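You operate a simulated robot arm through the tools that you are given. There is no shell and no other tool. Be economical: measure what you need, move in short steps, check, and stop when the job is done.

You run a simulated two-armed robot. Do the job below in one go: nothing can be reset, and whatever is moved stays where it is left.

## Task
Pick up the grey can labelled "E71" from the front bench top with one hand, pass it to the other hand and put it on the side bench shelf. Set down upright: grey can.

Only the result counts: the job must be done as asked and must still hold three seconds after the hand-in. Knocking over, shifting, dropping, spilling or breaking anything else fails it.

## Robot
Two 6-joint arms with two-finger parallel grippers on one trunk, on a base that drives. Base frame: it is fixed to the floor where the robot stands at the start and does not move with it; the origin is under the middle of the robot, x ahead of it, y to its left, z up; the surface under the hand at the start is at about z = 90. Readings come in cm, rad, newtons and seconds.
The left shoulder is at the start at [6, 18.7, 114.7], the right one opposite. With the tool pointing down near the work surface each hand reaches from about 28 to 62 cm from the robot's upright axis, wherever it stands, measured 20 degrees to its own side. Places, roughly: side bench shelf [190, -200, 30]. Payload 1.57 kg a hand.
The TCP of each hand is the grasp point between the finger pads, 3 cm short of the fingertips. In the tool frame z runs along the fingers and y along their closing line. Largest opening 11 cm; finger width 2.4, thickness 1.2; the body of the gripper, 4.8 by 11.2 cm, starts 7.8 cm behind the TCP.
Orientation is that of the tool frame in the base frame, as a unit quaternion [x, y, z, w]. With the fingers straight down and closing along the base's y, the tool's x points along the base's -x, its y along +y and its z along -z.

## Interface
- The arms move only by the tool drive_tool. It takes "left_targets", "right_targets" or both (then of equal length, played together; a hand with none holds still); each is a list of rows, each a list of 7 numbers: the shift along the base's x, y, z in cm, then the turn, a rotation vector about the base's x, y, z in rad, then the closure in counts, from 0 (fully open) to 255 (shut). In form: [[x, y, z, wx, wy, wz, fingers], ...]. A call has 1 to 20 rows; each row is the pose to reach, as a shift and turn from the pose commanded when the call began. Rows are played at 5 a second. More than 5 cm and 0.15 rad between two rows, or a gripper value outside its range, and nothing of the call is played. Where a pose cannot be reached the arm comes as near as it can. A force on the tool above 40 N (or 10 N above the force at the start of the call, whichever is more), or a blocked arm, ends the call early, and 0.2 s more pass. Each finger travels about 15.3 cm/s and halts on what it meets, pressing with about 43 N; the grip force reading is that of the motor and also rises with nothing between the fingers. The clock runs only during rows and for 0.2 s after the last one: add rows that repeat a pose to give the fingers time. The reply holds the time, the measured pose of the TCP, the force on the tool along the base axes, the opening and the grip force, in the units named above and with some noise, with the torque about the TCP (base axes, N m) and any sound that the robot's microphone picked up.
- Cameras (640 x 400 px; columns grow to the right, rows downward): "scene" is now at [1.16, 0.34, 168.38]; the picture's right is [0.07, -1.00, 0.00], its down [-0.82, -0.05, -0.57] and it looks along [0.57, 0.04, -0.82] (base axes); focal length 280 px, centre (320, 200). "left" rides on the left gripper at [7, -1.6, -14.1] in its tool frame; the picture's right is [0.23, 0.97, 0.00], its down [-0.86, 0.20, -0.48] and it looks along [-0.47, 0.11, 0.88] (tool axes); focal length 222 px, centre (320, 200). "right" rides on the right gripper at [7, 1.6, -14.1] in its tool frame; the picture's right is [-0.23, 0.97, 0.00], its down [-0.86, -0.20, -0.48] and it looks along [-0.47, -0.11, 0.88] (tool axes); focal length 222 px, centre (320, 200). There is no depth. A picture from a camera that has moved, and an enlarged one, comes with that camera's place and axes in the base frame and with its lens.
- capture(camera): a new picture of that camera. The clock stands still meanwhile.
- slide_trunk(by): slides the trunk up (or, below 0, down) by that many cm; the arms and the scene camera ride with it, the base frame stays. It gives what a move gives, with no picture.
- roll_base(legs): drives the robot by 1 to 6 legs, each [ahead, left, turn to the left] in cm, cm and rad, along the robot's own axes; the way and the turn of a leg run together, so that a leg with both is an arc; at most 150 cm and 3.142 rad a leg. The arms and the cameras ride along, it lands a little off, and it stops where it bumps. It gives what a move gives.
- head_to(pan, tilt): turns the head with the scene camera to pan (to the left, within 1.501 rad either way) and tilt (down, from -0.506 to 1.204), counted from straight ahead of the robot. It gives what a move gives.
- inspect(camera, box): a new picture of the part [left, top, right, bottom] of that camera's present view, enlarged. The clock stands still meanwhile.
- finish_job(): hands the job in; it is judged then, once.

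Work in short steps. Places have to be worked out from the pictures, the camera data and where the tool is seen: move nearer, look again, correct. Check each grasp and each placing, and mend what went wrong. You have 120 turns and 88 pictures in all, those below and enlarged ones among them. Open the grippers and draw the arms clear of the work before you hand the job in, unless the task says otherwise; then end with one line.

The tools are called after "Emit:" as a command line: name --argument value ..., lists and objects as JSON in quotes. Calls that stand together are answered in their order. drive_tool: Moves the arms, as the interface text tells. Its arguments: {"type":"object","properties":{"left_targets":{"type":"array"},"right_targets":{"type":"array"}},"required":[]} The other tools are called the same way: slide_trunk (by) slides the trunk up or down; roll_base (legs) drives the base; head_to (pan, tilt) turns the head that bears the scene camera; capture (camera) takes a picture; inspect (camera, box) takes an enlarged picture of a part of a camera's view; finish_job () hands the job in.

At the start:

```text
time: 0.0
left_eef_pos: [50.03, 26.92, 112.16]
left_tool_rot: [0.0, 1.0, 0.0, 0.0]
left_contact_force: [0.0, 0.3, 0.6]
left_torque: [0.02, 0.01, -0.03]
left_gripper_width: 10.98
left_grip_force: 0.1
right_eef_pos: [33.99, -4.49, 110.69]
right_tool_rot: [0.001, 1.0, -0.001, 0.0]
right_contact_force: [-0.9, -0.1, 0.4]
right_torque: [-0.02, 0.0, -0.01]
right_gripper_width: 11.0
right_grip_force: 0.1
trunk travel left (down, up): [-77.5, 21.5]
robot x, y, heading: [0.06, 0.12, 0.001]
head pan, tilt: [0.066, 0.962]
```

scene: 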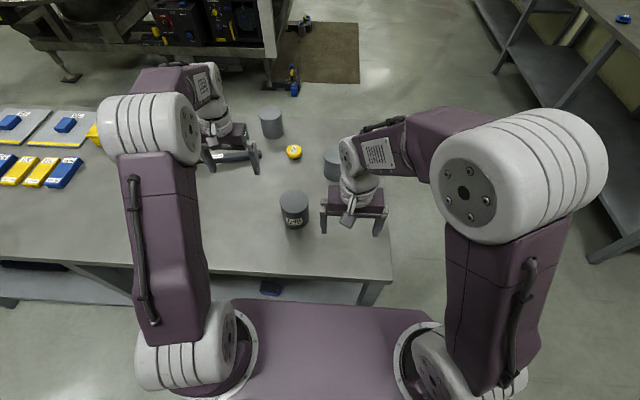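
right: 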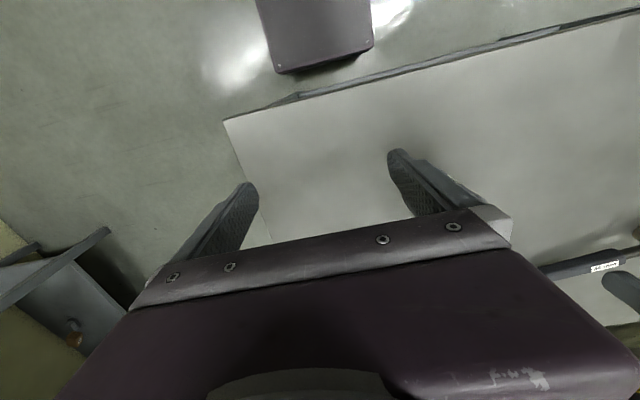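
left: 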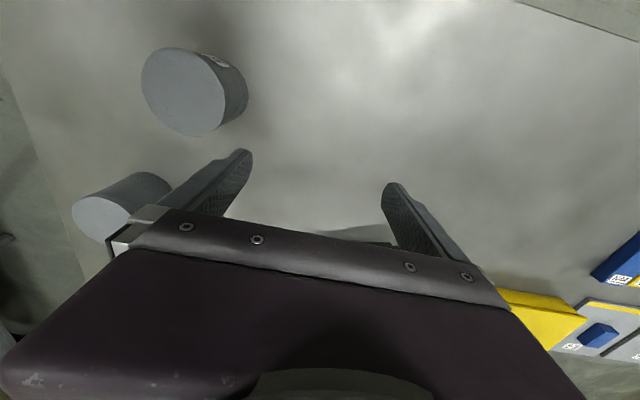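

Three grey cans are visible; I enlarge the picture to read the labels.

Emit:
inspect --camera "scene" --box '[240, 90, 400, 240]'

Emit:
inspect --camera "left" --box '[60, 30, 280, 260]'

```text
2.67 times, centred on (320, 165) of scene
camera zoom: at [1.16, 0.34, 168.38], right [0.07, -1.0, 0.0], down [-0.82, -0.05, -0.57], along [0.57, 0.04, -0.82], focal length 745 px, centre (320, 293)
```

zoom: 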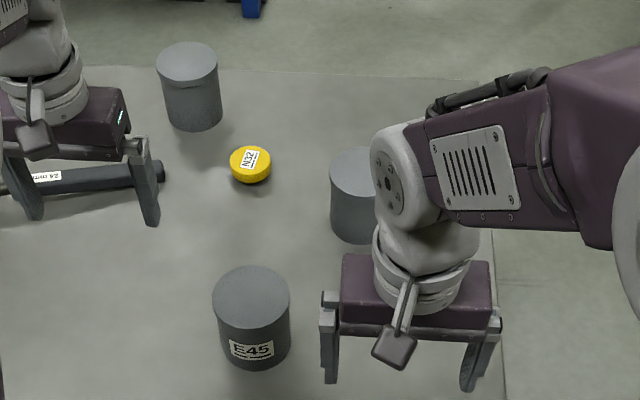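

```text
1.74 times, centred on (170, 145) of left
camera zoom: at [43.21, 25.3, 126.35], right [-0.23, 0.97, 0.0], down [0.86, 0.2, 0.48], along [0.47, 0.11, -0.88], focal length 386 px, centre (581, 296)
```

zoom: 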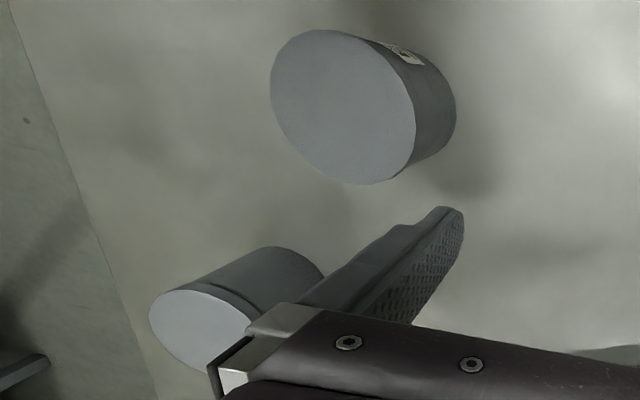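

E45 (at about [48,11]) is not the target; the other cans at about [68,-1] and [87,25] show no label to us. I move the right hand to the right side with a yaw so its camera looks back at their far sides.

Emit:
drive_tool --right_targets '[[2, -2, 1, 0, 0, 0.14, 0], [4, -4, 2, 0, 0, 0.28, 0], [6, -6, 3, 0, 0, 0.42, 0], [8, -8, 4, 0, 0, 0.56, 0], [10, -10, 5, 0, 0, 0.7, 0], [12, -12, 6, 0, 0, 0.84, 0], [14, -14, 6, 0, 0, 0.98, 0], [16, -16, 6, 0, 0, 1.12, 0], [18, -18, 6, 0, 0, 1.26, 0], [20, -20, 6, 0, 0, 1.4, 0], [22, -22, 6, 0, 0, 1.54, 0], [24, -24, 6, 0, 0, 1.68, 0], [24, -24, 6, 0, 0, 1.8, 0], [24, -24, 6, 0, 0, 1.8, 0]]'

Emit:
capture --camera "right"

Emit:
capture --camera "scene"

```text
time: 3.0
left_eef_pos: [50.16, 26.95, 112.22]
left_tool_rot: [0.0, 1.0, 0.0, -0.001]
left_contact_force: [0.1, -0.5, -0.8]
left_torque: [0.01, 0.02, 0.01]
left_gripper_width: 11.0
left_grip_force: 0.1
right_eef_pos: [56.68, -28.33, 116.17]
right_tool_rot: [0.784, -0.621, -0.001, 0.0]
right_contact_force: [0.8, 0.2, 0.3]
right_torque: [0.02, 0.01, 0.02]
right_gripper_width: 10.98
right_grip_force: 0.1
right hand out of reach, approached as far as the arm can: row 12, 13, 14
trunk travel left (down, up): [-77.5, 21.5]
robot x, y, heading: [0.26, -0.21, -0.001]
head pan, tilt: [0.066, 0.962]
```

```text
82 pictures are left
camera right: at [56.81, -35.44, 130.31], right [-1.0, 0.0, 0.0], down [0.0, 0.88, 0.48], along [0.0, 0.48, -0.88], focal length 222 px, centre (320, 200)
```

right: 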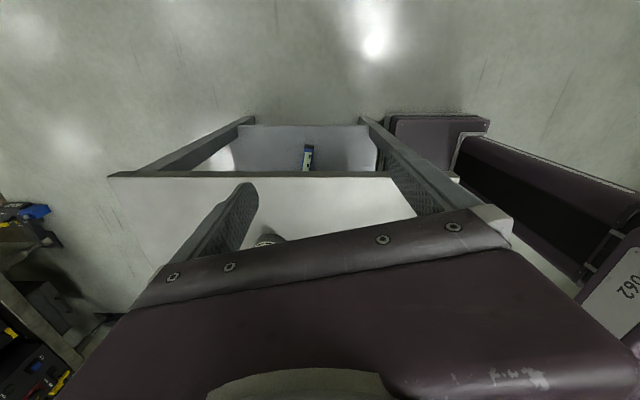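

```text
81 pictures are left
camera scene: at [1.24, 0.33, 168.37], right [0.07, -1.0, 0.0], down [-0.82, -0.05, -0.57], along [0.57, 0.04, -0.82], focal length 280 px, centre (320, 200)
```

scene: 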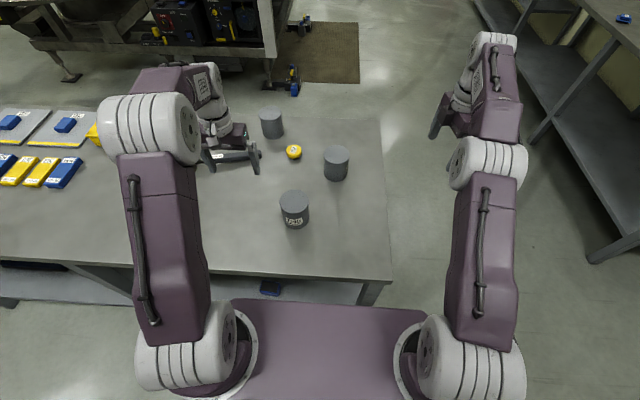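

A label seems visible on the right can between the fingers; enlarge it.

Emit:
inspect --camera "right" --box '[220, 200, 320, 260]'

Emit:
inspect --camera "scene" --box '[240, 90, 400, 190]'

```text
6.40 times, centred on (270, 230) of right
camera zoom: at [56.81, -35.44, 130.31], right [-1.0, 0.0, 0.0], down [0.0, 0.88, 0.48], along [0.0, 0.48, -0.88], focal length 1422 px, centre (640, 8)
```

zoom: 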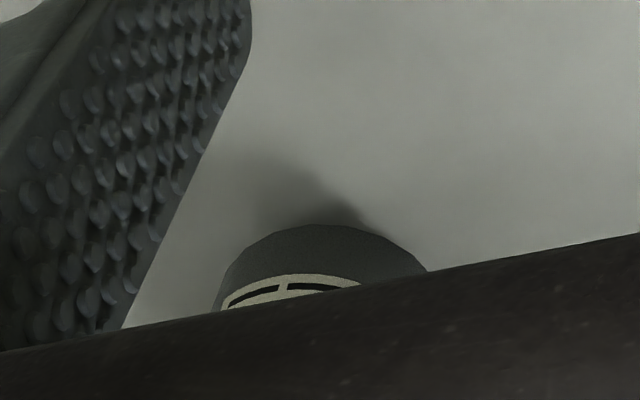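

```text
4.00 times, centred on (320, 140) of scene
camera zoom: at [1.24, 0.33, 168.37], right [0.07, -1.0, 0.0], down [-0.82, -0.05, -0.57], along [0.57, 0.04, -0.82], focal length 1118 px, centre (320, 440)
```

zoom: 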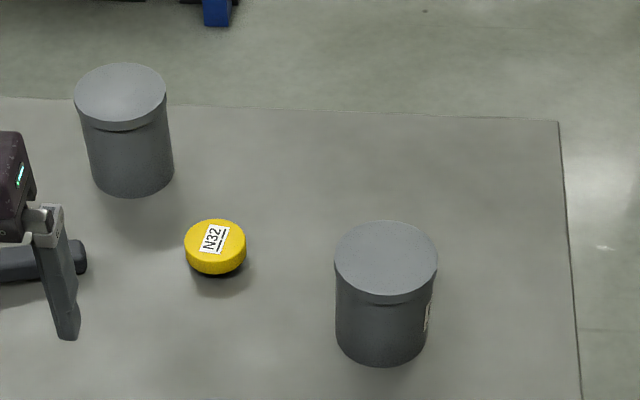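

The label of the can at [68,-1] faces the right side; I tilt the right hand's view up to read it.

Emit:
drive_tool --right_targets '[[0, 0, 0, 0.14, 0, 0, 0], [0, 0, 0, 0.28, 0, 0, 0], [0, 0, 0, 0.42, 0, 0, 0], [0, 0, 0, 0.56, 0, 0, 0], [0, 0, 0, 0.6, 0, 0, 0]]'

Emit:
capture --camera "right"

```text
time: 4.2
left_eef_pos: [49.93, 26.97, 112.14]
left_tool_rot: [0.001, 1.0, 0.0, 0.0]
left_contact_force: [0.5, 0.0, 0.3]
left_torque: [0.03, -0.01, 0.05]
left_gripper_width: 10.99
left_grip_force: 0.2
right_eef_pos: [53.36, -27.54, 115.86]
right_tool_rot: [0.748, -0.594, -0.184, -0.233]
right_contact_force: [0.0, 0.4, -1.4]
right_torque: [-0.03, -0.02, 0.01]
right_gripper_width: 11.02
right_grip_force: 0.0
right hand out of reach, approached as far as the arm can: row 1, 2, 3, 4, 5
trunk travel left (down, up): [-77.5, 21.5]
robot x, y, heading: [-0.01, -0.03, 0.006]
head pan, tilt: [0.066, 0.962]
```

```text
78 pictures are left
camera right: at [53.29, -41.36, 123.42], right [-1.0, 0.0, 0.0], down [0.0, 0.45, 0.89], along [0.0, 0.89, -0.45], focal length 222 px, centre (320, 200)
```

right: 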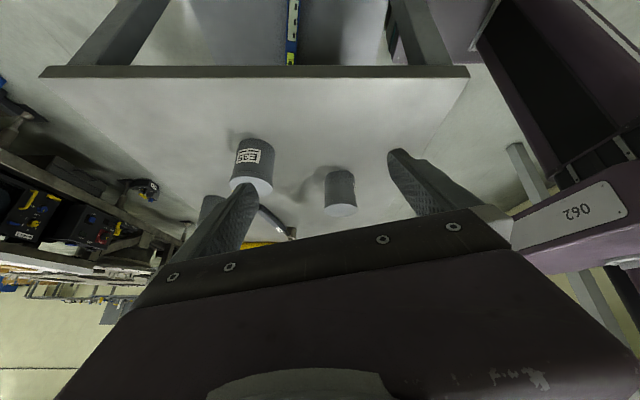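

Emit:
inspect --camera "right" --box '[190, 130, 290, 230]'

```text
4.00 times, centred on (240, 180) of right
camera zoom: at [53.29, -41.36, 123.42], right [-1.0, 0.0, 0.0], down [0.0, 0.45, 0.89], along [0.0, 0.89, -0.45], focal length 888 px, centre (640, 280)
```

zoom: 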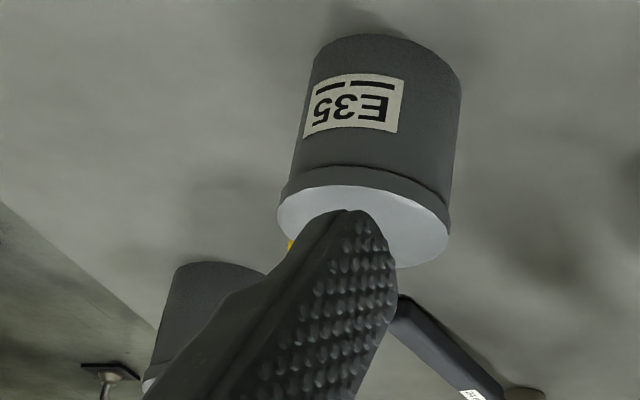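

That can is E35, so the far can at about [87,25] should be E71; I will approach it from the back of the bench. First I undo the right hand's tilt.

Emit:
drive_tool --right_targets '[[-2, 0, 0, -0.14, 0, 0, 0], [-4, 0, 0, -0.28, 0, 0, 0], [-6, 0, 0, -0.42, 0, 0, 0], [-8, 0, 0, -0.56, 0, 0, 0], [-10, 0, 0, -0.6, 0, 0, 0]]'

Emit:
drive_tool --right_targets '[[0, 0, 0, 0, 0, -0.15, 0], [0, 0, 0, 0, 0, -0.3, 0], [0, 0, 0, 0, 0, -0.45, 0], [-1, 0, 0, 0, 0, -0.6, 0], [-2, 0, 0, 0, 0, -0.75, 0], [-3, 0, 0, 0, 0, -0.9, 0], [-4, 0, 0, 0, 0, -1.05, 0], [-5, 2, 0, 0, 0, -1.2, 0], [-6, 4, 0, 0, 0, -1.35, 0], [-7, 6, 0, 0, 0, -1.5, 0], [-8, 8, 0, 0, 0, -1.65, 0], [-8, 10, 0, 0, 0, -1.8, 0], [-8, 10, 0, 0, 0, -1.8, 0]]'

Emit:
slide_trunk --by 10

Emit:
head_to --pan -0.9 --tilt 0.7

Emit:
capture --camera "scene"

```text
time: 5.4
left_eef_pos: [49.87, 26.98, 112.29]
left_tool_rot: [0.0, 1.0, -0.001, 0.001]
left_contact_force: [-0.1, 0.6, 0.4]
left_torque: [-0.02, 0.0, 0.0]
left_gripper_width: 10.98
left_grip_force: 0.0
right_eef_pos: [43.22, -27.87, 115.87]
right_tool_rot: [0.783, -0.622, 0.001, 0.0]
right_contact_force: [-0.7, -1.4, -1.2]
right_torque: [0.0, -0.01, 0.02]
right_gripper_width: 10.99
right_grip_force: 0.0
trunk travel left (down, up): [-77.5, 21.5]
robot x, y, heading: [0.2, -0.63, -0.003]
head pan, tilt: [0.066, 0.962]
```

```text
time: 8.2
left_eef_pos: [49.96, 26.81, 112.28]
left_tool_rot: [0.0, 1.0, 0.0, 0.0]
left_contact_force: [0.1, 0.6, 0.6]
left_torque: [-0.01, -0.04, 0.01]
left_gripper_width: 10.99
left_grip_force: 0.0
right_eef_pos: [35.39, -17.51, 115.77]
right_tool_rot: [0.0, 1.0, 0.0, 0.0]
right_contact_force: [0.0, 0.1, 0.8]
right_torque: [0.02, 0.0, 0.01]
right_gripper_width: 10.99
right_grip_force: 0.0
trunk travel left (down, up): [-77.5, 21.5]
robot x, y, heading: [-0.04, 0.04, 0.003]
head pan, tilt: [0.066, 0.962]
```

```text
time: 9.5
left_eef_pos: [49.98, 26.99, 122.22]
left_tool_rot: [0.0, 1.0, 0.001, 0.0]
left_contact_force: [0.0, -0.6, -0.7]
left_torque: [-0.03, 0.0, 0.02]
left_gripper_width: 11.0
left_grip_force: 0.1
right_eef_pos: [35.41, -17.46, 125.89]
right_tool_rot: [0.0, 1.0, -0.001, 0.0]
right_contact_force: [0.3, -0.4, 0.1]
right_torque: [-0.02, -0.01, 0.02]
right_gripper_width: 11.01
right_grip_force: 0.1
trunk travel left (down, up): [-87.5, 11.5]
robot x, y, heading: [-0.07, -0.2, -0.001]
head pan, tilt: [0.066, 0.962]
```

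```text
time: 10.8
left_eef_pos: [50.15, 26.91, 122.22]
left_tool_rot: [0.0, 1.0, 0.0, 0.0]
left_contact_force: [0.4, -0.1, 1.1]
left_torque: [-0.01, -0.03, -0.02]
left_gripper_width: 11.01
left_grip_force: 0.2
right_eef_pos: [35.37, -17.48, 125.76]
right_tool_rot: [0.001, 1.0, 0.0, 0.0]
right_contact_force: [0.1, 0.4, -0.2]
right_torque: [-0.03, -0.03, -0.04]
right_gripper_width: 11.02
right_grip_force: 0.1
trunk travel left (down, up): [-87.5, 11.5]
robot x, y, heading: [0.17, -0.14, -0.001]
head pan, tilt: [-0.901, 0.7]
```

```text
76 pictures are left
camera scene: at [-0.74, -6.79, 180.44], right [-0.78, -0.62, 0.0], down [-0.4, 0.5, -0.76], along [0.48, -0.6, -0.64], focal length 280 px, centre (320, 200)
```

scene: 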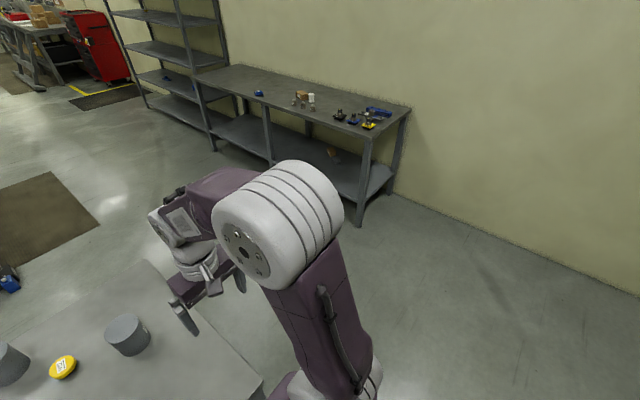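

The floor is clear to the right and behind the bench, and the side bench stands along y≈-165. I drive around the right end of the bench with the arms raised.

Emit:
roll_base --legs '[[0, -82, 0], [142, 0, 0], [0, 0, 3.14]]'

Emit:
head_to --pan -0.6 --tilt 0.6

Emit:
capture --camera "scene"

```text
time: 29.2
left_eef_pos: [92.8, -110.51, 122.2]
left_tool_rot: [0.998, 0.057, 0.0, -0.001]
left_contact_force: [0.5, 0.0, 0.2]
left_torque: [0.03, -0.04, 0.01]
left_gripper_width: 11.01
left_grip_force: 0.1
right_eef_pos: [102.27, -64.79, 125.79]
right_tool_rot: [0.998, 0.057, 0.0, 0.0]
right_contact_force: [-0.1, 0.3, 0.0]
right_torque: [-0.02, 0.01, 0.02]
right_gripper_width: 11.0
right_grip_force: 0.0
trunk travel left (down, up): [-87.5, 11.5]
robot x, y, heading: [139.09, -78.03, -3.029]
head pan, tilt: [-0.901, 0.7]
```

```text
time: 30.0
left_eef_pos: [92.75, -110.55, 122.28]
left_tool_rot: [0.998, 0.057, 0.0, 0.0]
left_contact_force: [0.3, -0.4, 0.5]
left_torque: [-0.04, 0.01, -0.02]
left_gripper_width: 11.02
left_grip_force: 0.2
right_eef_pos: [102.31, -64.79, 125.9]
right_tool_rot: [0.998, 0.057, 0.0, 0.0]
right_contact_force: [-0.7, 1.0, -0.6]
right_torque: [-0.01, 0.01, 0.01]
right_gripper_width: 10.98
right_grip_force: 0.0
trunk travel left (down, up): [-87.5, 11.5]
robot x, y, heading: [139.17, -78.12, -3.031]
head pan, tilt: [-0.6, 0.6]
```

```text
75 pictures are left
camera scene: at [137.43, -73.43, 181.3], right [0.47, 0.88, 0.0], down [0.5, -0.26, -0.82], along [-0.73, 0.39, -0.57], focal length 280 px, centre (320, 200)
```

scene: 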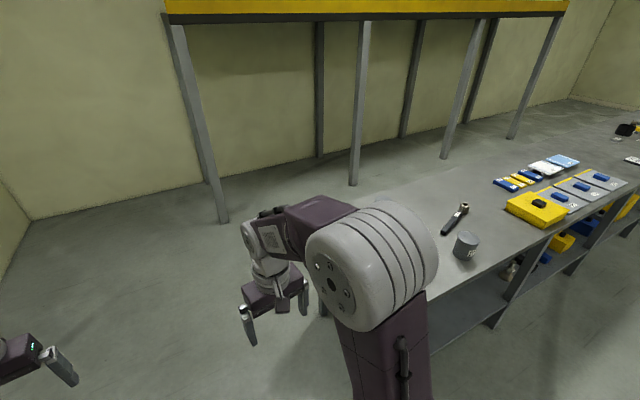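

The far can has a label on this side; I enlarge it.

Emit:
inspect --camera "scene" --box '[440, 220, 500, 270]'

Emit:
roll_base --legs '[[0, 0, -0.112], [-2, -90, 0]]'

Emit:
head_to --pan -0.2 --tilt 0.9

Emit:
capture --camera "scene"

Emit:
capture --camera "right"

```text
8.00 times, centred on (470, 245) of scene
camera zoom: at [137.43, -73.43, 181.3], right [0.47, 0.88, 0.0], down [0.5, -0.26, -0.82], along [-0.73, 0.39, -0.57], focal length 2236 px, centre (-880, -160)
```

zoom: 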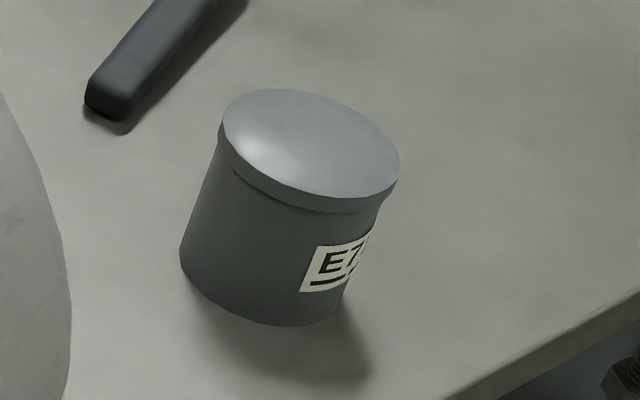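

```text
time: 35.2
left_eef_pos: [91.96, -14.03, 122.14]
left_tool_rot: [1.0, -0.019, 0.0, -0.001]
left_contact_force: [-0.3, -0.2, 0.0]
left_torque: [0.0, 0.0, 0.0]
left_gripper_width: 11.0
left_grip_force: 0.1
right_eef_pos: [108.32, 29.75, 125.96]
right_tool_rot: [1.0, -0.019, 0.001, -0.001]
right_contact_force: [0.7, -0.1, -0.9]
right_torque: [0.01, -0.01, 0.03]
right_gripper_width: 11.01
right_grip_force: 0.1
trunk travel left (down, up): [-87.5, 11.5]
robot x, y, heading: [142.94, 11.29, 3.099]
head pan, tilt: [-0.6, 0.6]
```

```text
time: 36.1
left_eef_pos: [91.88, -13.88, 122.18]
left_tool_rot: [1.0, -0.019, 0.0, 0.0]
left_contact_force: [0.2, -0.5, -0.1]
left_torque: [0.01, 0.01, 0.0]
left_gripper_width: 11.01
left_grip_force: 0.0
right_eef_pos: [108.4, 29.99, 125.92]
right_tool_rot: [1.0, -0.019, 0.001, 0.0]
right_contact_force: [-0.5, -0.4, 0.1]
right_torque: [-0.02, -0.01, 0.04]
right_gripper_width: 11.0
right_grip_force: 0.1
trunk travel left (down, up): [-87.5, 11.5]
robot x, y, heading: [142.64, 11.34, 3.101]
head pan, tilt: [-0.201, 0.901]
```

```text
73 pictures are left
camera scene: at [141.51, 12.52, 178.83], right [0.24, 0.97, 0.0], down [0.76, -0.19, -0.62], along [-0.6, 0.15, -0.78], focal length 280 px, centre (320, 200)
```

scene: 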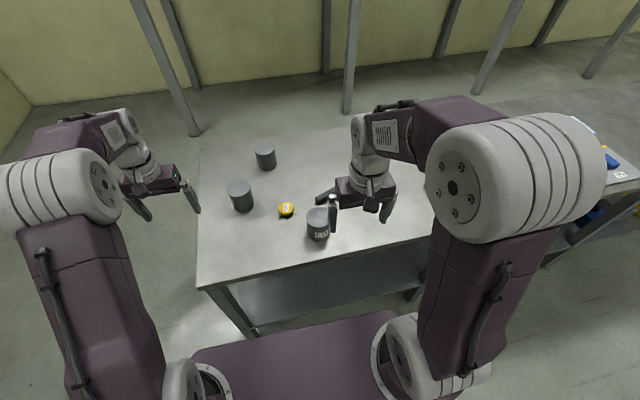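

```text
72 pictures are left
camera right: at [115.19, 28.09, 139.96], right [-0.26, -0.96, 0.0], down [-0.85, 0.23, 0.48], along [-0.46, 0.13, -0.88], focal length 222 px, centre (320, 200)
```

right: 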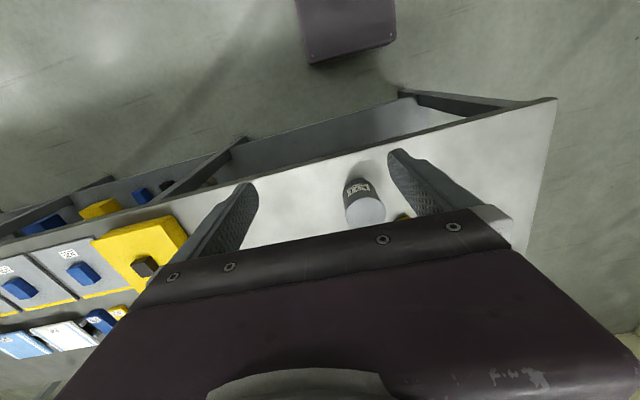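

E71 confirmed at about [88,25]. I bring the right hand near it (still high), and lower the trunk again for a closer look.

Emit:
drive_tool --right_targets '[[-3, -1.5, 0, 0, 0, 0.02, 0], [-6, -3, 0, 0, 0, 0.04, 0], [-9, -4.7, 0, 0, 0, 0.04, 0], [-12, -4.7, 0, 0, 0, 0.04, 0], [-14, -4.7, 0, 0, 0, 0.04, 0]]'

Emit:
slide_trunk --by -10

Emit:
capture --camera "right"

Emit:
inspect --camera "scene" --box '[230, 140, 430, 265]'

```text
time: 37.3
left_eef_pos: [91.7, -14.01, 122.19]
left_tool_rot: [1.0, -0.019, 0.002, 0.0]
left_contact_force: [-0.5, 0.0, 0.0]
left_torque: [-0.02, 0.0, -0.01]
left_gripper_width: 10.99
left_grip_force: 0.1
right_eef_pos: [94.36, 25.09, 125.98]
right_tool_rot: [1.0, 0.001, 0.002, 0.0]
right_contact_force: [-0.7, 0.8, -0.6]
right_torque: [0.0, -0.01, 0.0]
right_gripper_width: 11.0
right_grip_force: 0.1
trunk travel left (down, up): [-87.5, 11.5]
robot x, y, heading: [142.92, 11.06, 3.101]
head pan, tilt: [-0.201, 0.901]
```

```text
time: 38.6
left_eef_pos: [91.92, -13.81, 112.19]
left_tool_rot: [1.0, -0.019, 0.0, -0.001]
left_contact_force: [1.0, 0.7, 0.1]
left_torque: [0.01, -0.01, 0.0]
left_gripper_width: 11.01
left_grip_force: 0.1
right_eef_pos: [94.5, 25.09, 115.98]
right_tool_rot: [1.0, 0.0, 0.0, 0.0]
right_contact_force: [-0.5, -0.1, 0.1]
right_torque: [0.03, 0.01, -0.02]
right_gripper_width: 11.01
right_grip_force: 0.0
trunk travel left (down, up): [-77.5, 21.5]
robot x, y, heading: [142.65, 10.85, 3.102]
head pan, tilt: [-0.201, 0.901]
```

```text
71 pictures are left
camera right: at [101.48, 23.59, 130.11], right [-0.23, -0.97, 0.0], down [-0.86, 0.2, 0.48], along [-0.47, 0.11, -0.88], focal length 222 px, centre (320, 200)
```

right: 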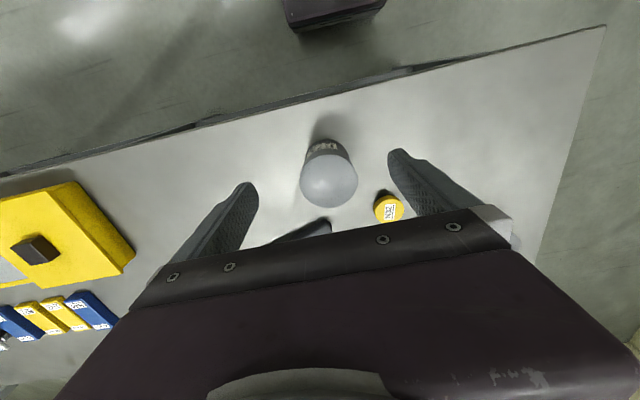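

```text
3.20 times, centred on (330, 202) of scene
camera zoom: at [141.51, 12.44, 168.83], right [0.24, 0.97, 0.0], down [0.76, -0.19, -0.62], along [-0.6, 0.15, -0.78], focal length 894 px, centre (288, 192)
```

zoom: 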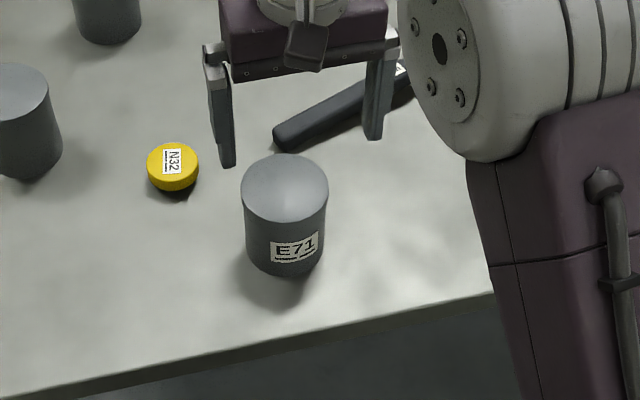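

The can centre is at about [88.0, 25.5], top z≈100. I move above it and descend with the fingers open along y.

Emit:
drive_tool --right_targets '[[-3.2, 0.4, 0, 0, 0, 0, 0], [-6.5, 0.4, 0, 0, 0, 0, 0], [-6.5, 0.4, -4, 0, 0, 0, 0], [-6.5, 0.4, -7, 0, 0, 0, 0], [-6.5, 0.4, -7, 0, 0, 0, 0]]'

Emit:
capture --camera "right"

Emit:
inspect --camera "scene" --box '[230, 140, 430, 265]'

```text
time: 39.9
left_eef_pos: [91.81, -13.96, 112.3]
left_tool_rot: [1.0, -0.018, 0.0, 0.0]
left_contact_force: [-0.6, 0.5, -0.1]
left_torque: [0.0, 0.02, -0.01]
left_gripper_width: 11.01
left_grip_force: 0.1
right_eef_pos: [88.04, 25.46, 109.05]
right_tool_rot: [1.0, 0.0, -0.001, 0.001]
right_contact_force: [0.4, 1.2, -0.4]
right_torque: [-0.01, -0.03, -0.04]
right_gripper_width: 10.99
right_grip_force: 0.1
trunk travel left (down, up): [-77.5, 21.5]
robot x, y, heading: [142.96, 11.13, 3.105]
head pan, tilt: [-0.201, 0.901]
```

```text
69 pictures are left
camera right: at [94.89, 23.94, 123.13], right [-0.23, -0.97, 0.0], down [-0.86, 0.2, 0.48], along [-0.47, 0.11, -0.88], focal length 222 px, centre (320, 200)
```

right: 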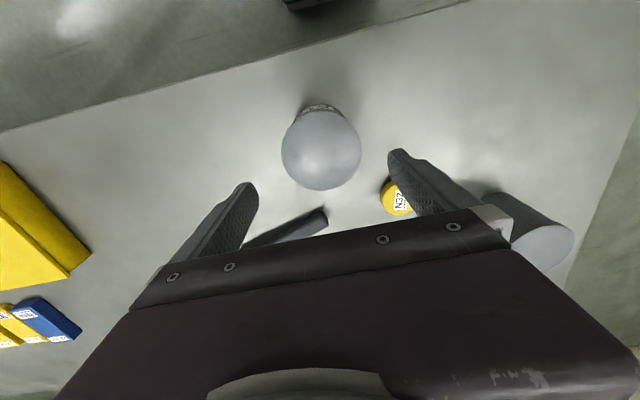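

```text
3.20 times, centred on (330, 202) of scene
camera zoom: at [141.44, 12.44, 168.82], right [0.24, 0.97, 0.0], down [0.76, -0.19, -0.62], along [-0.6, 0.15, -0.78], focal length 894 px, centre (288, 192)
```

zoom: 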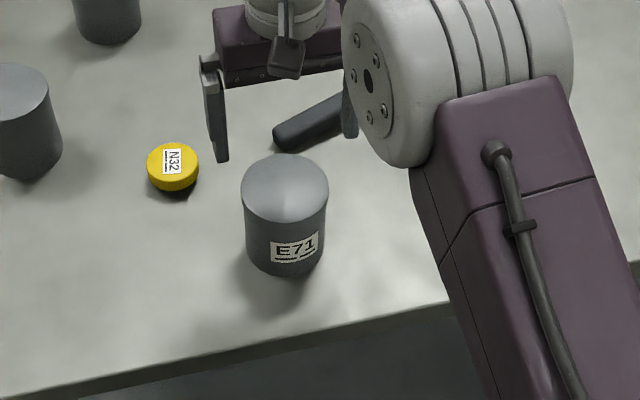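

The can is centred under the hand ([88.4, 25.4]); descend to z≈97 and look at force.

Emit:
drive_tool --right_targets '[[0.3, 0, -3, 0, 0, 0, 0], [0.3, 0, -6, 0, 0, 0, 0], [0.3, 0, -9, 0, 0, 0, 0], [0.3, 0, -12, 0, 0, 0, 0], [0.3, 0, -12, 0, 0, 0, 0]]'

Emit:
capture --camera "right"

Emit:
inspect --camera "scene" --box '[230, 140, 430, 265]'

```text
time: 41.0
left_eef_pos: [91.86, -14.0, 112.14]
left_tool_rot: [1.0, -0.019, -0.001, 0.0]
left_contact_force: [-0.6, -0.6, 0.0]
left_torque: [-0.02, 0.02, 0.0]
left_gripper_width: 11.03
left_grip_force: 0.0
right_eef_pos: [88.46, 25.63, 96.89]
right_tool_rot: [1.0, 0.001, 0.001, 0.0]
right_contact_force: [0.7, 0.0, -0.7]
right_torque: [0.05, 0.0, 0.02]
right_gripper_width: 11.02
right_grip_force: 0.1
trunk travel left (down, up): [-77.5, 21.5]
robot x, y, heading: [142.76, 11.29, 3.103]
head pan, tilt: [-0.201, 0.901]
```

```text
67 pictures are left
camera right: at [95.44, 24.02, 111.02], right [-0.23, -0.97, 0.0], down [-0.86, 0.2, 0.48], along [-0.47, 0.11, -0.88], focal length 222 px, centre (320, 200)
```

right: 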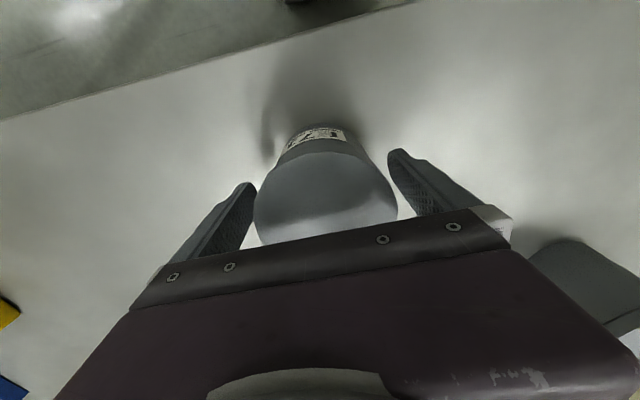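

```text
3.20 times, centred on (330, 202) of scene
camera zoom: at [141.53, 12.44, 168.82], right [0.24, 0.97, 0.0], down [0.76, -0.19, -0.62], along [-0.6, 0.15, -0.78], focal length 894 px, centre (288, 192)
```

zoom: 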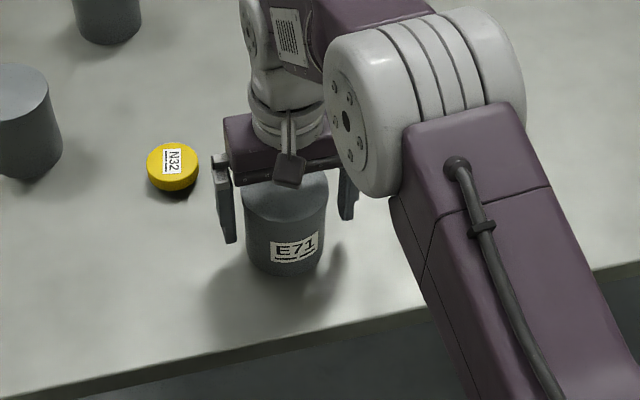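

The fingers straddle the can evenly; close.

Emit:
drive_tool --right_targets '[[0, 0, 0, 0, 0, 0, 40], [0, 0, 0, 0, 0, 0, 80], [0, 0, 0, 0, 0, 0, 255], [0, 0, 0, 0, 0, 0, 255], [0, 0, 0, 0, 0, 0, 255]]'

Emit:
drive_tool --right_targets '[[0, 0, 1, 0, 0, 0, 255], [0, 0, 3, 0, 0, 0, 255], [0, 0, 6, 0, 0, 0, 255], [0, 0, 6, 0, 0, 0, 255]]'

Emit:
capture --camera "scene"

```text
time: 42.2
left_eef_pos: [91.84, -13.8, 112.26]
left_tool_rot: [1.0, -0.02, 0.0, 0.0]
left_contact_force: [-0.2, 0.1, -0.3]
left_torque: [0.01, -0.02, -0.02]
left_gripper_width: 10.98
left_grip_force: 0.1
right_eef_pos: [88.33, 25.48, 97.09]
right_tool_rot: [1.0, 0.0, 0.0, 0.0]
right_contact_force: [-0.4, -0.7, -0.3]
right_torque: [-0.05, 0.03, -0.04]
right_gripper_width: 8.51
right_grip_force: 43.1
trunk travel left (down, up): [-77.5, 21.5]
robot x, y, heading: [142.73, 11.18, 3.099]
head pan, tilt: [-0.201, 0.901]
```

```text
time: 43.2
left_eef_pos: [91.73, -14.04, 112.15]
left_tool_rot: [1.0, -0.019, 0.0, 0.0]
left_contact_force: [-1.0, 0.4, 1.1]
left_torque: [0.02, 0.0, 0.02]
left_gripper_width: 11.01
left_grip_force: 0.0
right_eef_pos: [88.33, 25.45, 102.77]
right_tool_rot: [1.0, 0.001, 0.0, 0.001]
right_contact_force: [0.6, -0.3, -3.8]
right_torque: [0.02, -0.01, -0.01]
right_gripper_width: 8.51
right_grip_force: 43.0
trunk travel left (down, up): [-77.5, 21.5]
robot x, y, heading: [142.92, 11.21, 3.1]
head pan, tilt: [-0.201, 0.901]
```

```text
65 pictures are left
camera scene: at [141.37, 12.47, 168.82], right [0.24, 0.97, 0.0], down [0.76, -0.19, -0.62], along [-0.6, 0.15, -0.78], focal length 280 px, centre (320, 200)
```

scene: 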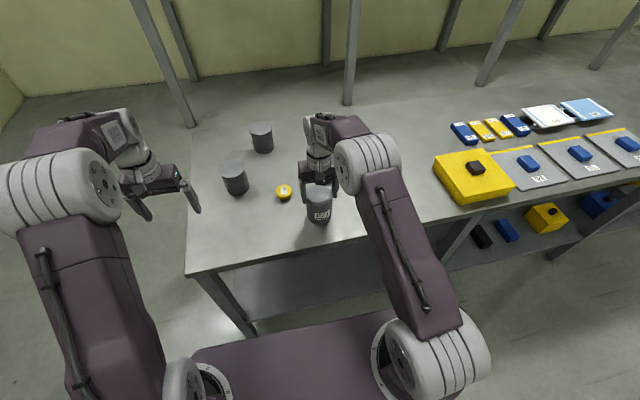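

The can is held (about 0.4 kg). I raise the trunk, back away from the bench, then move along and turn to face the side bench.

Emit:
slide_trunk --by 12

Emit:
roll_base --legs '[[-42, 0, 0.04], [0, 90, 0], [0, 0, 1.57]]'

Emit:
head_to --pan 0 --tilt 0.6

Emit:
capture --camera "scene"

```text
time: 44.8
left_eef_pos: [91.77, -13.91, 124.21]
left_tool_rot: [1.0, -0.019, 0.0, 0.001]
left_contact_force: [0.0, -0.3, -0.3]
left_torque: [-0.01, 0.02, 0.0]
left_gripper_width: 11.01
left_grip_force: 0.2
right_eef_pos: [88.22, 25.41, 114.88]
right_tool_rot: [1.0, 0.001, 0.001, -0.001]
right_contact_force: [0.0, 0.8, -4.7]
right_torque: [0.03, -0.02, 0.06]
right_gripper_width: 8.5
right_grip_force: 43.1
trunk travel left (down, up): [-89.5, 9.5]
robot x, y, heading: [142.82, 11.25, 3.102]
head pan, tilt: [-0.201, 0.901]
```

```text
time: 55.5
left_eef_pos: [209.81, -131.67, 124.2]
left_tool_rot: [0.717, 0.698, 0.0, 0.001]
left_contact_force: [-0.9, -0.2, -0.6]
left_torque: [0.03, 0.03, -0.03]
left_gripper_width: 11.0
left_grip_force: 0.1
right_eef_pos: [170.65, -135.79, 114.71]
right_tool_rot: [0.703, 0.712, 0.0, 0.0]
right_contact_force: [0.8, 0.5, -4.6]
right_torque: [0.0, 0.0, 0.03]
right_gripper_width: 8.51
right_grip_force: 43.1
trunk travel left (down, up): [-89.5, 9.5]
robot x, y, heading: [183.87, -80.99, -1.6]
head pan, tilt: [-0.201, 0.901]
```

```text
time: 56.3
left_eef_pos: [209.85, -131.61, 124.18]
left_tool_rot: [0.717, 0.697, 0.0, 0.0]
left_contact_force: [-1.0, -1.3, 0.1]
left_torque: [-0.02, 0.01, -0.01]
left_gripper_width: 11.03
left_grip_force: 0.1
right_eef_pos: [170.47, -135.65, 114.85]
right_tool_rot: [0.703, 0.711, 0.0, -0.001]
right_contact_force: [0.5, 0.6, -4.9]
right_torque: [0.02, -0.03, 0.0]
right_gripper_width: 8.48
right_grip_force: 42.9
trunk travel left (down, up): [-89.5, 9.5]
robot x, y, heading: [184.0, -80.86, -1.599]
head pan, tilt: [0.0, 0.6]
```

```text
64 pictures are left
camera scene: at [184.23, -83.96, 183.29], right [-1.0, 0.03, 0.0], down [0.02, 0.57, -0.82], along [-0.02, -0.82, -0.57], focal length 280 px, centre (320, 200)
```

scene: 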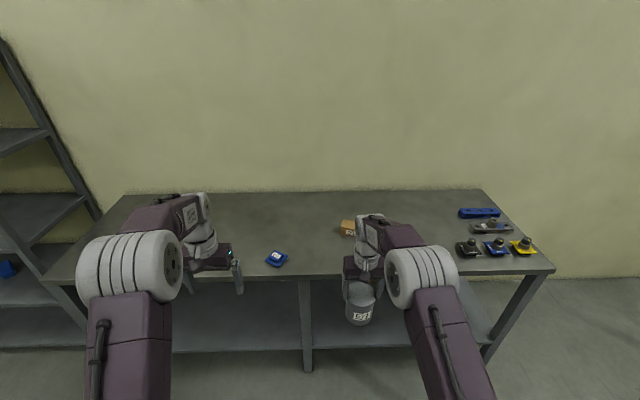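

The bench has a middle leg near x≈190; the shelf lies beneath. First the handover: I place the can in front of the robot with the right hand (closing line turned toward the left hand's approach) and yaw the left hand.

Emit:
drive_tool --left_targets '[[0.3, 1.1, 0, 0, 0, -0.127, 0], [0.5, 2.2, 0, 0, 0, -0.255, 0], [0.8, 3.4, 0, 0, 0, -0.382, 0], [1, 4.5, 0, 0, 0, -0.51, 0], [1.3, 5.6, 0, 0, 0, -0.637, 0], [1.5, 6.7, 0, 0, 0, -0.764, 0], [1.8, 7.9, 0, 0, 0, -0.892, 0], [2, 9, 0, 0, 0, -1.019, 0], [2, 9, 0, 0, 0, -1.019, 0]]' --right_targets '[[1.5, 0.6, 0, 0, 0, 0.064, 255], [3, 1.2, 0, 0, 0, 0.128, 255], [4.5, 1.8, 0, 0, 0, 0.192, 255], [6, 2.4, 0, 0, 0, 0.256, 255], [7.5, 3, 0, 0, 0, 0.32, 255], [9, 3.6, 0, 0, 0, 0.385, 255], [10.5, 4.2, 0, 0, 0, 0.449, 255], [12, 4.7, 0, 0, 0, 0.513, 255], [12, 4.7, 0, 0, 0, 0.513, 255]]'

Emit:
drive_tool --left_targets '[[0, 0, 0, -0.067, 0.116, 0, 0], [0, 0, 0, -0.134, 0.232, 0, 0], [0, 0, 0, -0.201, 0.348, 0, 0], [0, 0, 0, -0.268, 0.464, 0, 0], [0, 0, 0, -0.335, 0.579, 0, 0], [0, 0, 0, -0.402, 0.695, 0, 0], [0, 0, 0, -0.469, 0.811, 0, 0], [0, 0, 0, -0.5355, 0.927, 0, 0], [0, 0, 0, -0.5355, 0.927, 0, 0]]'

Emit:
capture --camera "scene"

Emit:
capture --camera "left"

```text
time: 58.3
left_eef_pos: [211.79, -122.76, 124.21]
left_tool_rot: [0.966, 0.258, 0.0, 0.0]
left_contact_force: [-0.6, 0.2, -0.3]
left_torque: [-0.02, -0.01, -0.03]
left_gripper_width: 11.0
left_grip_force: 0.1
right_eef_pos: [182.66, -130.89, 115.0]
right_tool_rot: [0.499, 0.867, 0.0, 0.0]
right_contact_force: [0.4, 0.4, -4.6]
right_torque: [0.03, 0.01, -0.02]
right_gripper_width: 8.48
right_grip_force: 43.1
trunk travel left (down, up): [-89.5, 9.5]
robot x, y, heading: [184.18, -80.6, -1.595]
head pan, tilt: [0.0, 0.6]
```

```text
time: 60.3
left_eef_pos: [211.75, -122.55, 124.33]
left_tool_rot: [0.831, 0.224, -0.492, 0.133]
left_contact_force: [-0.2, 0.1, -0.8]
left_torque: [0.04, 0.0, -0.05]
left_gripper_width: 11.0
left_grip_force: 0.1
right_eef_pos: [182.56, -130.99, 114.92]
right_tool_rot: [0.499, 0.867, 0.0, 0.0]
right_contact_force: [0.2, -0.7, -4.0]
right_torque: [0.01, 0.04, 0.0]
right_gripper_width: 8.51
right_grip_force: 42.8
trunk travel left (down, up): [-89.5, 9.5]
robot x, y, heading: [184.35, -81.1, -1.594]
head pan, tilt: [0.0, 0.6]
```

```text
63 pictures are left
camera scene: at [184.19, -83.97, 183.3], right [-1.0, 0.03, 0.0], down [0.02, 0.57, -0.82], along [-0.02, -0.82, -0.57], focal length 280 px, centre (320, 200)
```

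scene: 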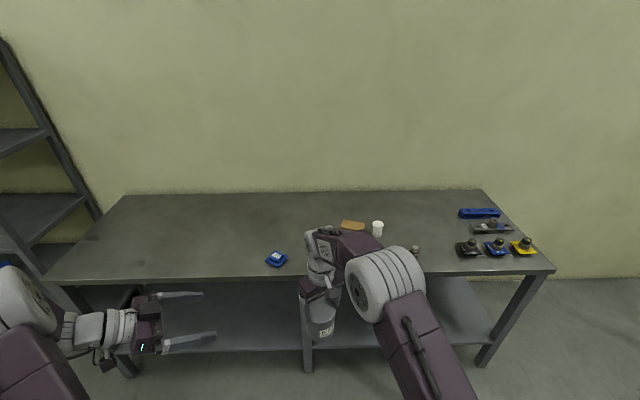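

```text
62 pictures are left
camera left: at [224.85, -113.44, 124.85], right [0.58, -0.79, -0.2], down [0.11, -0.17, 0.98], along [-0.81, -0.59, -0.01], focal length 222 px, centre (320, 200)
```

left: 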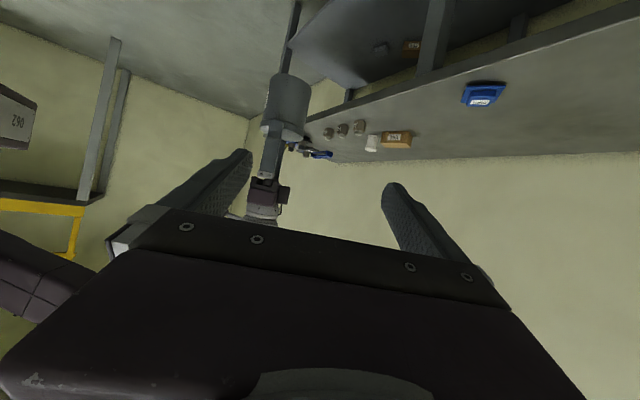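

The left hand is oriented as planned. I enlarge its view of the held can to check where the can hangs relative to the right fingers.

Emit:
inspect --camera "left" --box '[230, 50, 350, 230]'

Emit:
inspect --camera "scene" --box '[270, 220, 390, 350]'

```text
2.22 times, centred on (290, 140) of left
camera zoom: at [224.85, -113.44, 124.85], right [0.58, -0.79, -0.2], down [0.11, -0.17, 0.98], along [-0.81, -0.59, -0.01], focal length 494 px, centre (387, 333)
```

zoom: 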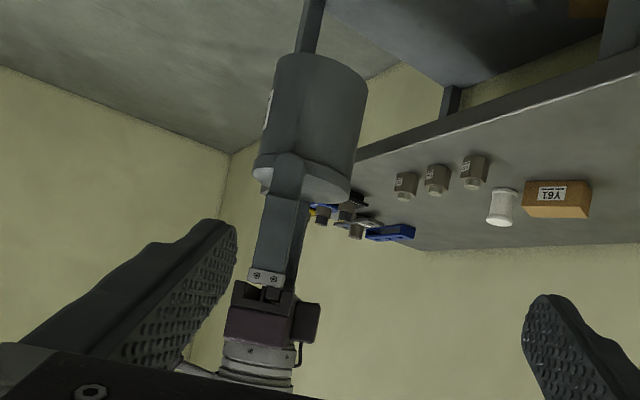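

```text
3.08 times, centred on (330, 285) of scene
camera zoom: at [184.19, -83.97, 183.3], right [-1.0, 0.03, 0.0], down [0.02, 0.57, -0.82], along [-0.02, -0.82, -0.57], focal length 860 px, centre (289, -62)
```

zoom: 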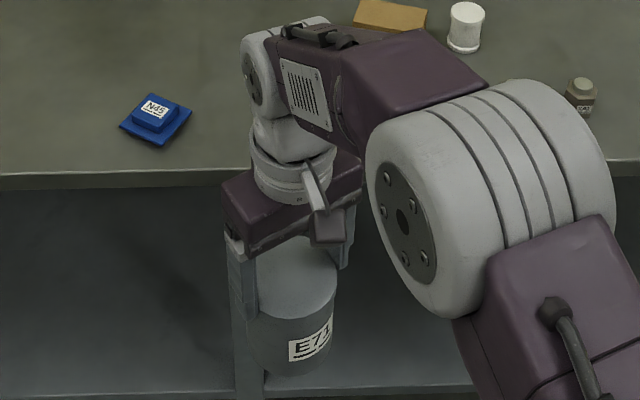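

The can has slipped down in the right grip (top at ≈112.7, tips at ≈112), so I must pass it right away: the left hand goes in and grips the lower body in one call.

Emit:
drive_tool --left_targets '[[-3.9, -0.5, -3.3, 0, 0, 0, 0], [-7.8, -1.1, -6.6, 0, 0, 0, 0], [-11.7, -1.7, -9.9, 0, 0, 0, 0], [-15.6, -2.2, -13.3, 0, 0, 0, 0], [-19.4, -2.8, -16.6, 0, 0, 0, 0], [-22.3, -4.45, -16.6, 0, 0, 0, 0], [-25.2, -6.1, -16.6, 0, 0, 0, 0], [-28.05, -7.78, -16.6, 0, 0, 0, 0], [-28.05, -7.78, -16.6, 0, 0, 0, 40], [-28.05, -7.78, -16.6, 0, 0, 0, 255], [-28.05, -7.78, -16.6, 0, 0, 0, 255], [-28.05, -7.78, -16.6, 0, 0, 0, 255]]'

Emit:
capture --camera "scene"

Emit:
capture --camera "left"

```text
refused: row 1 steps farther than a row can; nothing moved
```

```text
59 pictures are left
camera scene: at [184.19, -83.97, 183.3], right [-1.0, 0.03, 0.0], down [0.02, 0.57, -0.82], along [-0.02, -0.82, -0.57], focal length 280 px, centre (320, 200)
```

scene: 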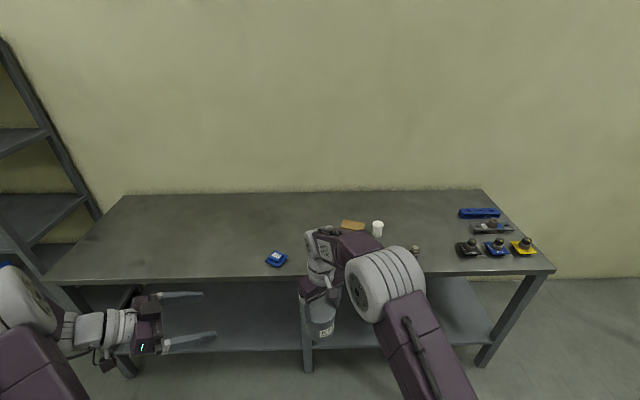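

```text
58 pictures are left
camera left: at [224.85, -113.44, 124.85], right [0.58, -0.79, -0.2], down [0.11, -0.17, 0.98], along [-0.81, -0.59, -0.01], focal length 222 px, centre (320, 200)
```

left: 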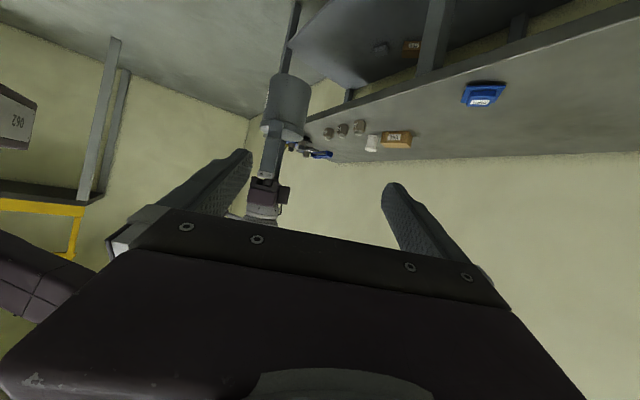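

Row spacing slightly too large; I resend with one more row.

Emit:
drive_tool --left_targets '[[-3.24, -0.46, -2.8, 0, 0, 0, 0], [-6.5, -0.92, -5.6, 0, 0, 0, 0], [-9.7, -1.4, -8.4, 0, 0, 0, 0], [-12.95, -1.85, -11.2, 0, 0, 0, 0], [-16.2, -2.3, -14, 0, 0, 0, 0], [-19.4, -2.8, -16.6, 0, 0, 0, 0], [-22.3, -4.45, -16.6, 0, 0, 0, 0], [-25.2, -6.1, -16.6, 0, 0, 0, 0], [-28.05, -7.78, -16.6, 0, 0, 0, 0], [-28.05, -7.78, -16.6, 0, 0, 0, 40], [-28.05, -7.78, -16.6, 0, 0, 0, 255], [-28.05, -7.78, -16.6, 0, 0, 0, 255], [-28.05, -7.78, -16.6, 0, 0, 0, 255]]'

Emit:
capture --camera "scene"

Emit:
capture --camera "left"

```text
time: 63.1
left_eef_pos: [183.99, -132.1, 108.07]
left_tool_rot: [0.831, 0.223, -0.492, 0.129]
left_contact_force: [0.0, 0.2, 0.5]
left_torque: [-0.03, -0.01, 0.02]
left_gripper_width: 0.02
left_grip_force: 21.3
left hand out of reach, approached as far as the arm can: row 4, 5, 6, 7, 8, 9, 10, 11, 12, 13
right_eef_pos: [182.71, -130.81, 114.97]
right_tool_rot: [0.499, 0.867, 0.0, 0.0]
right_contact_force: [-0.9, -0.4, -0.5]
right_torque: [-0.02, -0.01, 0.0]
right_gripper_width: 0.0
right_grip_force: 21.2
trunk travel left (down, up): [-89.5, 9.5]
robot x, y, heading: [184.74, -80.58, -1.6]
head pan, tilt: [0.0, 0.6]
```

```text
57 pictures are left
camera scene: at [184.26, -83.87, 183.3], right [-1.0, 0.03, 0.0], down [0.02, 0.56, -0.83], along [-0.02, -0.82, -0.56], focal length 280 px, centre (320, 200)
```

scene: 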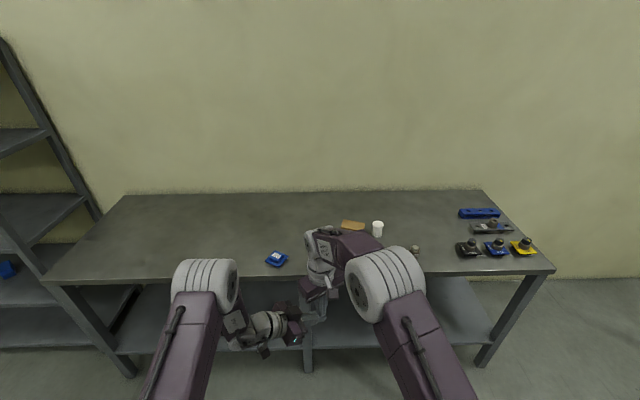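

```text
56 pictures are left
camera left: at [196.93, -122.85, 108.78], right [0.58, -0.79, -0.2], down [0.11, -0.17, 0.98], along [-0.81, -0.59, -0.01], focal length 222 px, centre (320, 200)
```

left: 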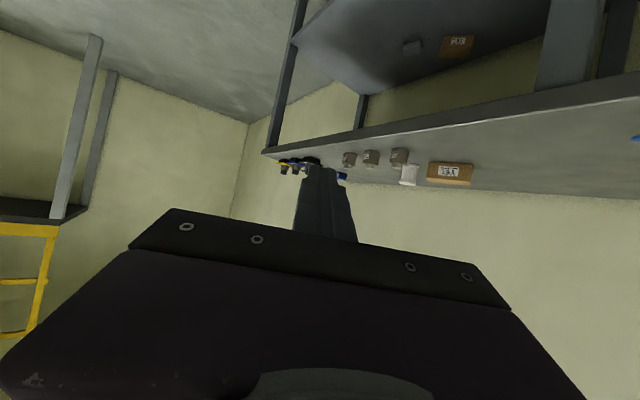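

The can slid out and fell before the left hand arrived. I open both hands, draw them apart and look for it on the floor.

Emit:
drive_tool --left_targets '[[4.3, 2.5, 0, 0, 0, 0, 0], [8.6, 5, 0, 0, 0, 0, 0], [13, 7.5, 0, 0, 0, 0, 0], [17, 8, 3, 0, 0, 0, 0], [21, 8, 6, 0, 0, 0, 0]]' --right_targets '[[0, 0, 2, 0, 0, 0, 150], [0, 0, 3, 0, 0, 0, 0], [-3, 0, 3, 0, 0, 0, 0], [-7, 0, 3, 0, 0, 0, 0], [-11, 0, 3, 0, 0, 0, 0]]'

Emit:
head_to --pan 0 --tilt 1.0

Emit:
capture --camera "scene"

Emit:
capture --camera "right"

```text
refused: row 3 steps farther than a row can; nothing moved
```

```text
time: 63.9
left_eef_pos: [183.87, -132.09, 108.0]
left_tool_rot: [0.832, 0.223, -0.492, 0.129]
left_contact_force: [-1.4, 0.1, 0.2]
left_torque: [-0.01, -0.03, -0.01]
left_gripper_width: 0.02
left_grip_force: 21.1
right_eef_pos: [182.65, -130.83, 114.87]
right_tool_rot: [0.499, 0.867, 0.0, 0.0]
right_contact_force: [0.2, -0.2, 0.7]
right_torque: [-0.01, -0.04, 0.0]
right_gripper_width: 0.0
right_grip_force: 21.3
trunk travel left (down, up): [-89.5, 9.5]
robot x, y, heading: [184.4, -81.05, -1.596]
head pan, tilt: [0.0, 1.0]
```

```text
55 pictures are left
camera scene: at [184.29, -82.01, 180.11], right [-1.0, 0.03, 0.0], down [0.02, 0.84, -0.54], along [-0.01, -0.54, -0.84], focal length 280 px, centre (320, 200)
```

scene: 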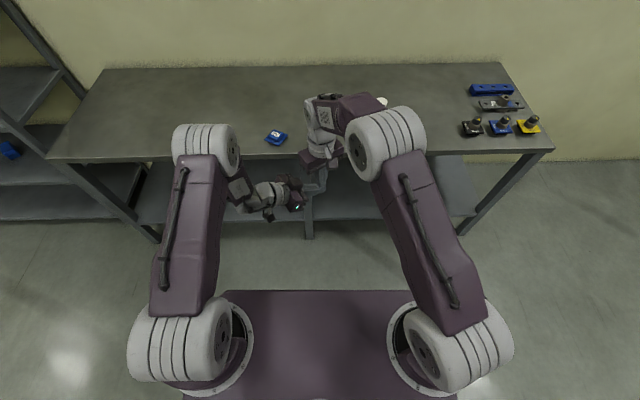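

```text
54 pictures are left
camera right: at [180.55, -123.94, 129.0], right [0.96, 0.29, 0.0], down [0.26, -0.84, 0.48], along [0.14, -0.46, -0.88], focal length 222 px, centre (320, 200)
```

right: 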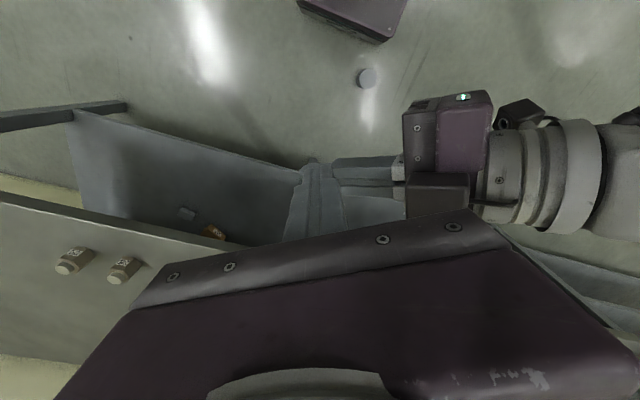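

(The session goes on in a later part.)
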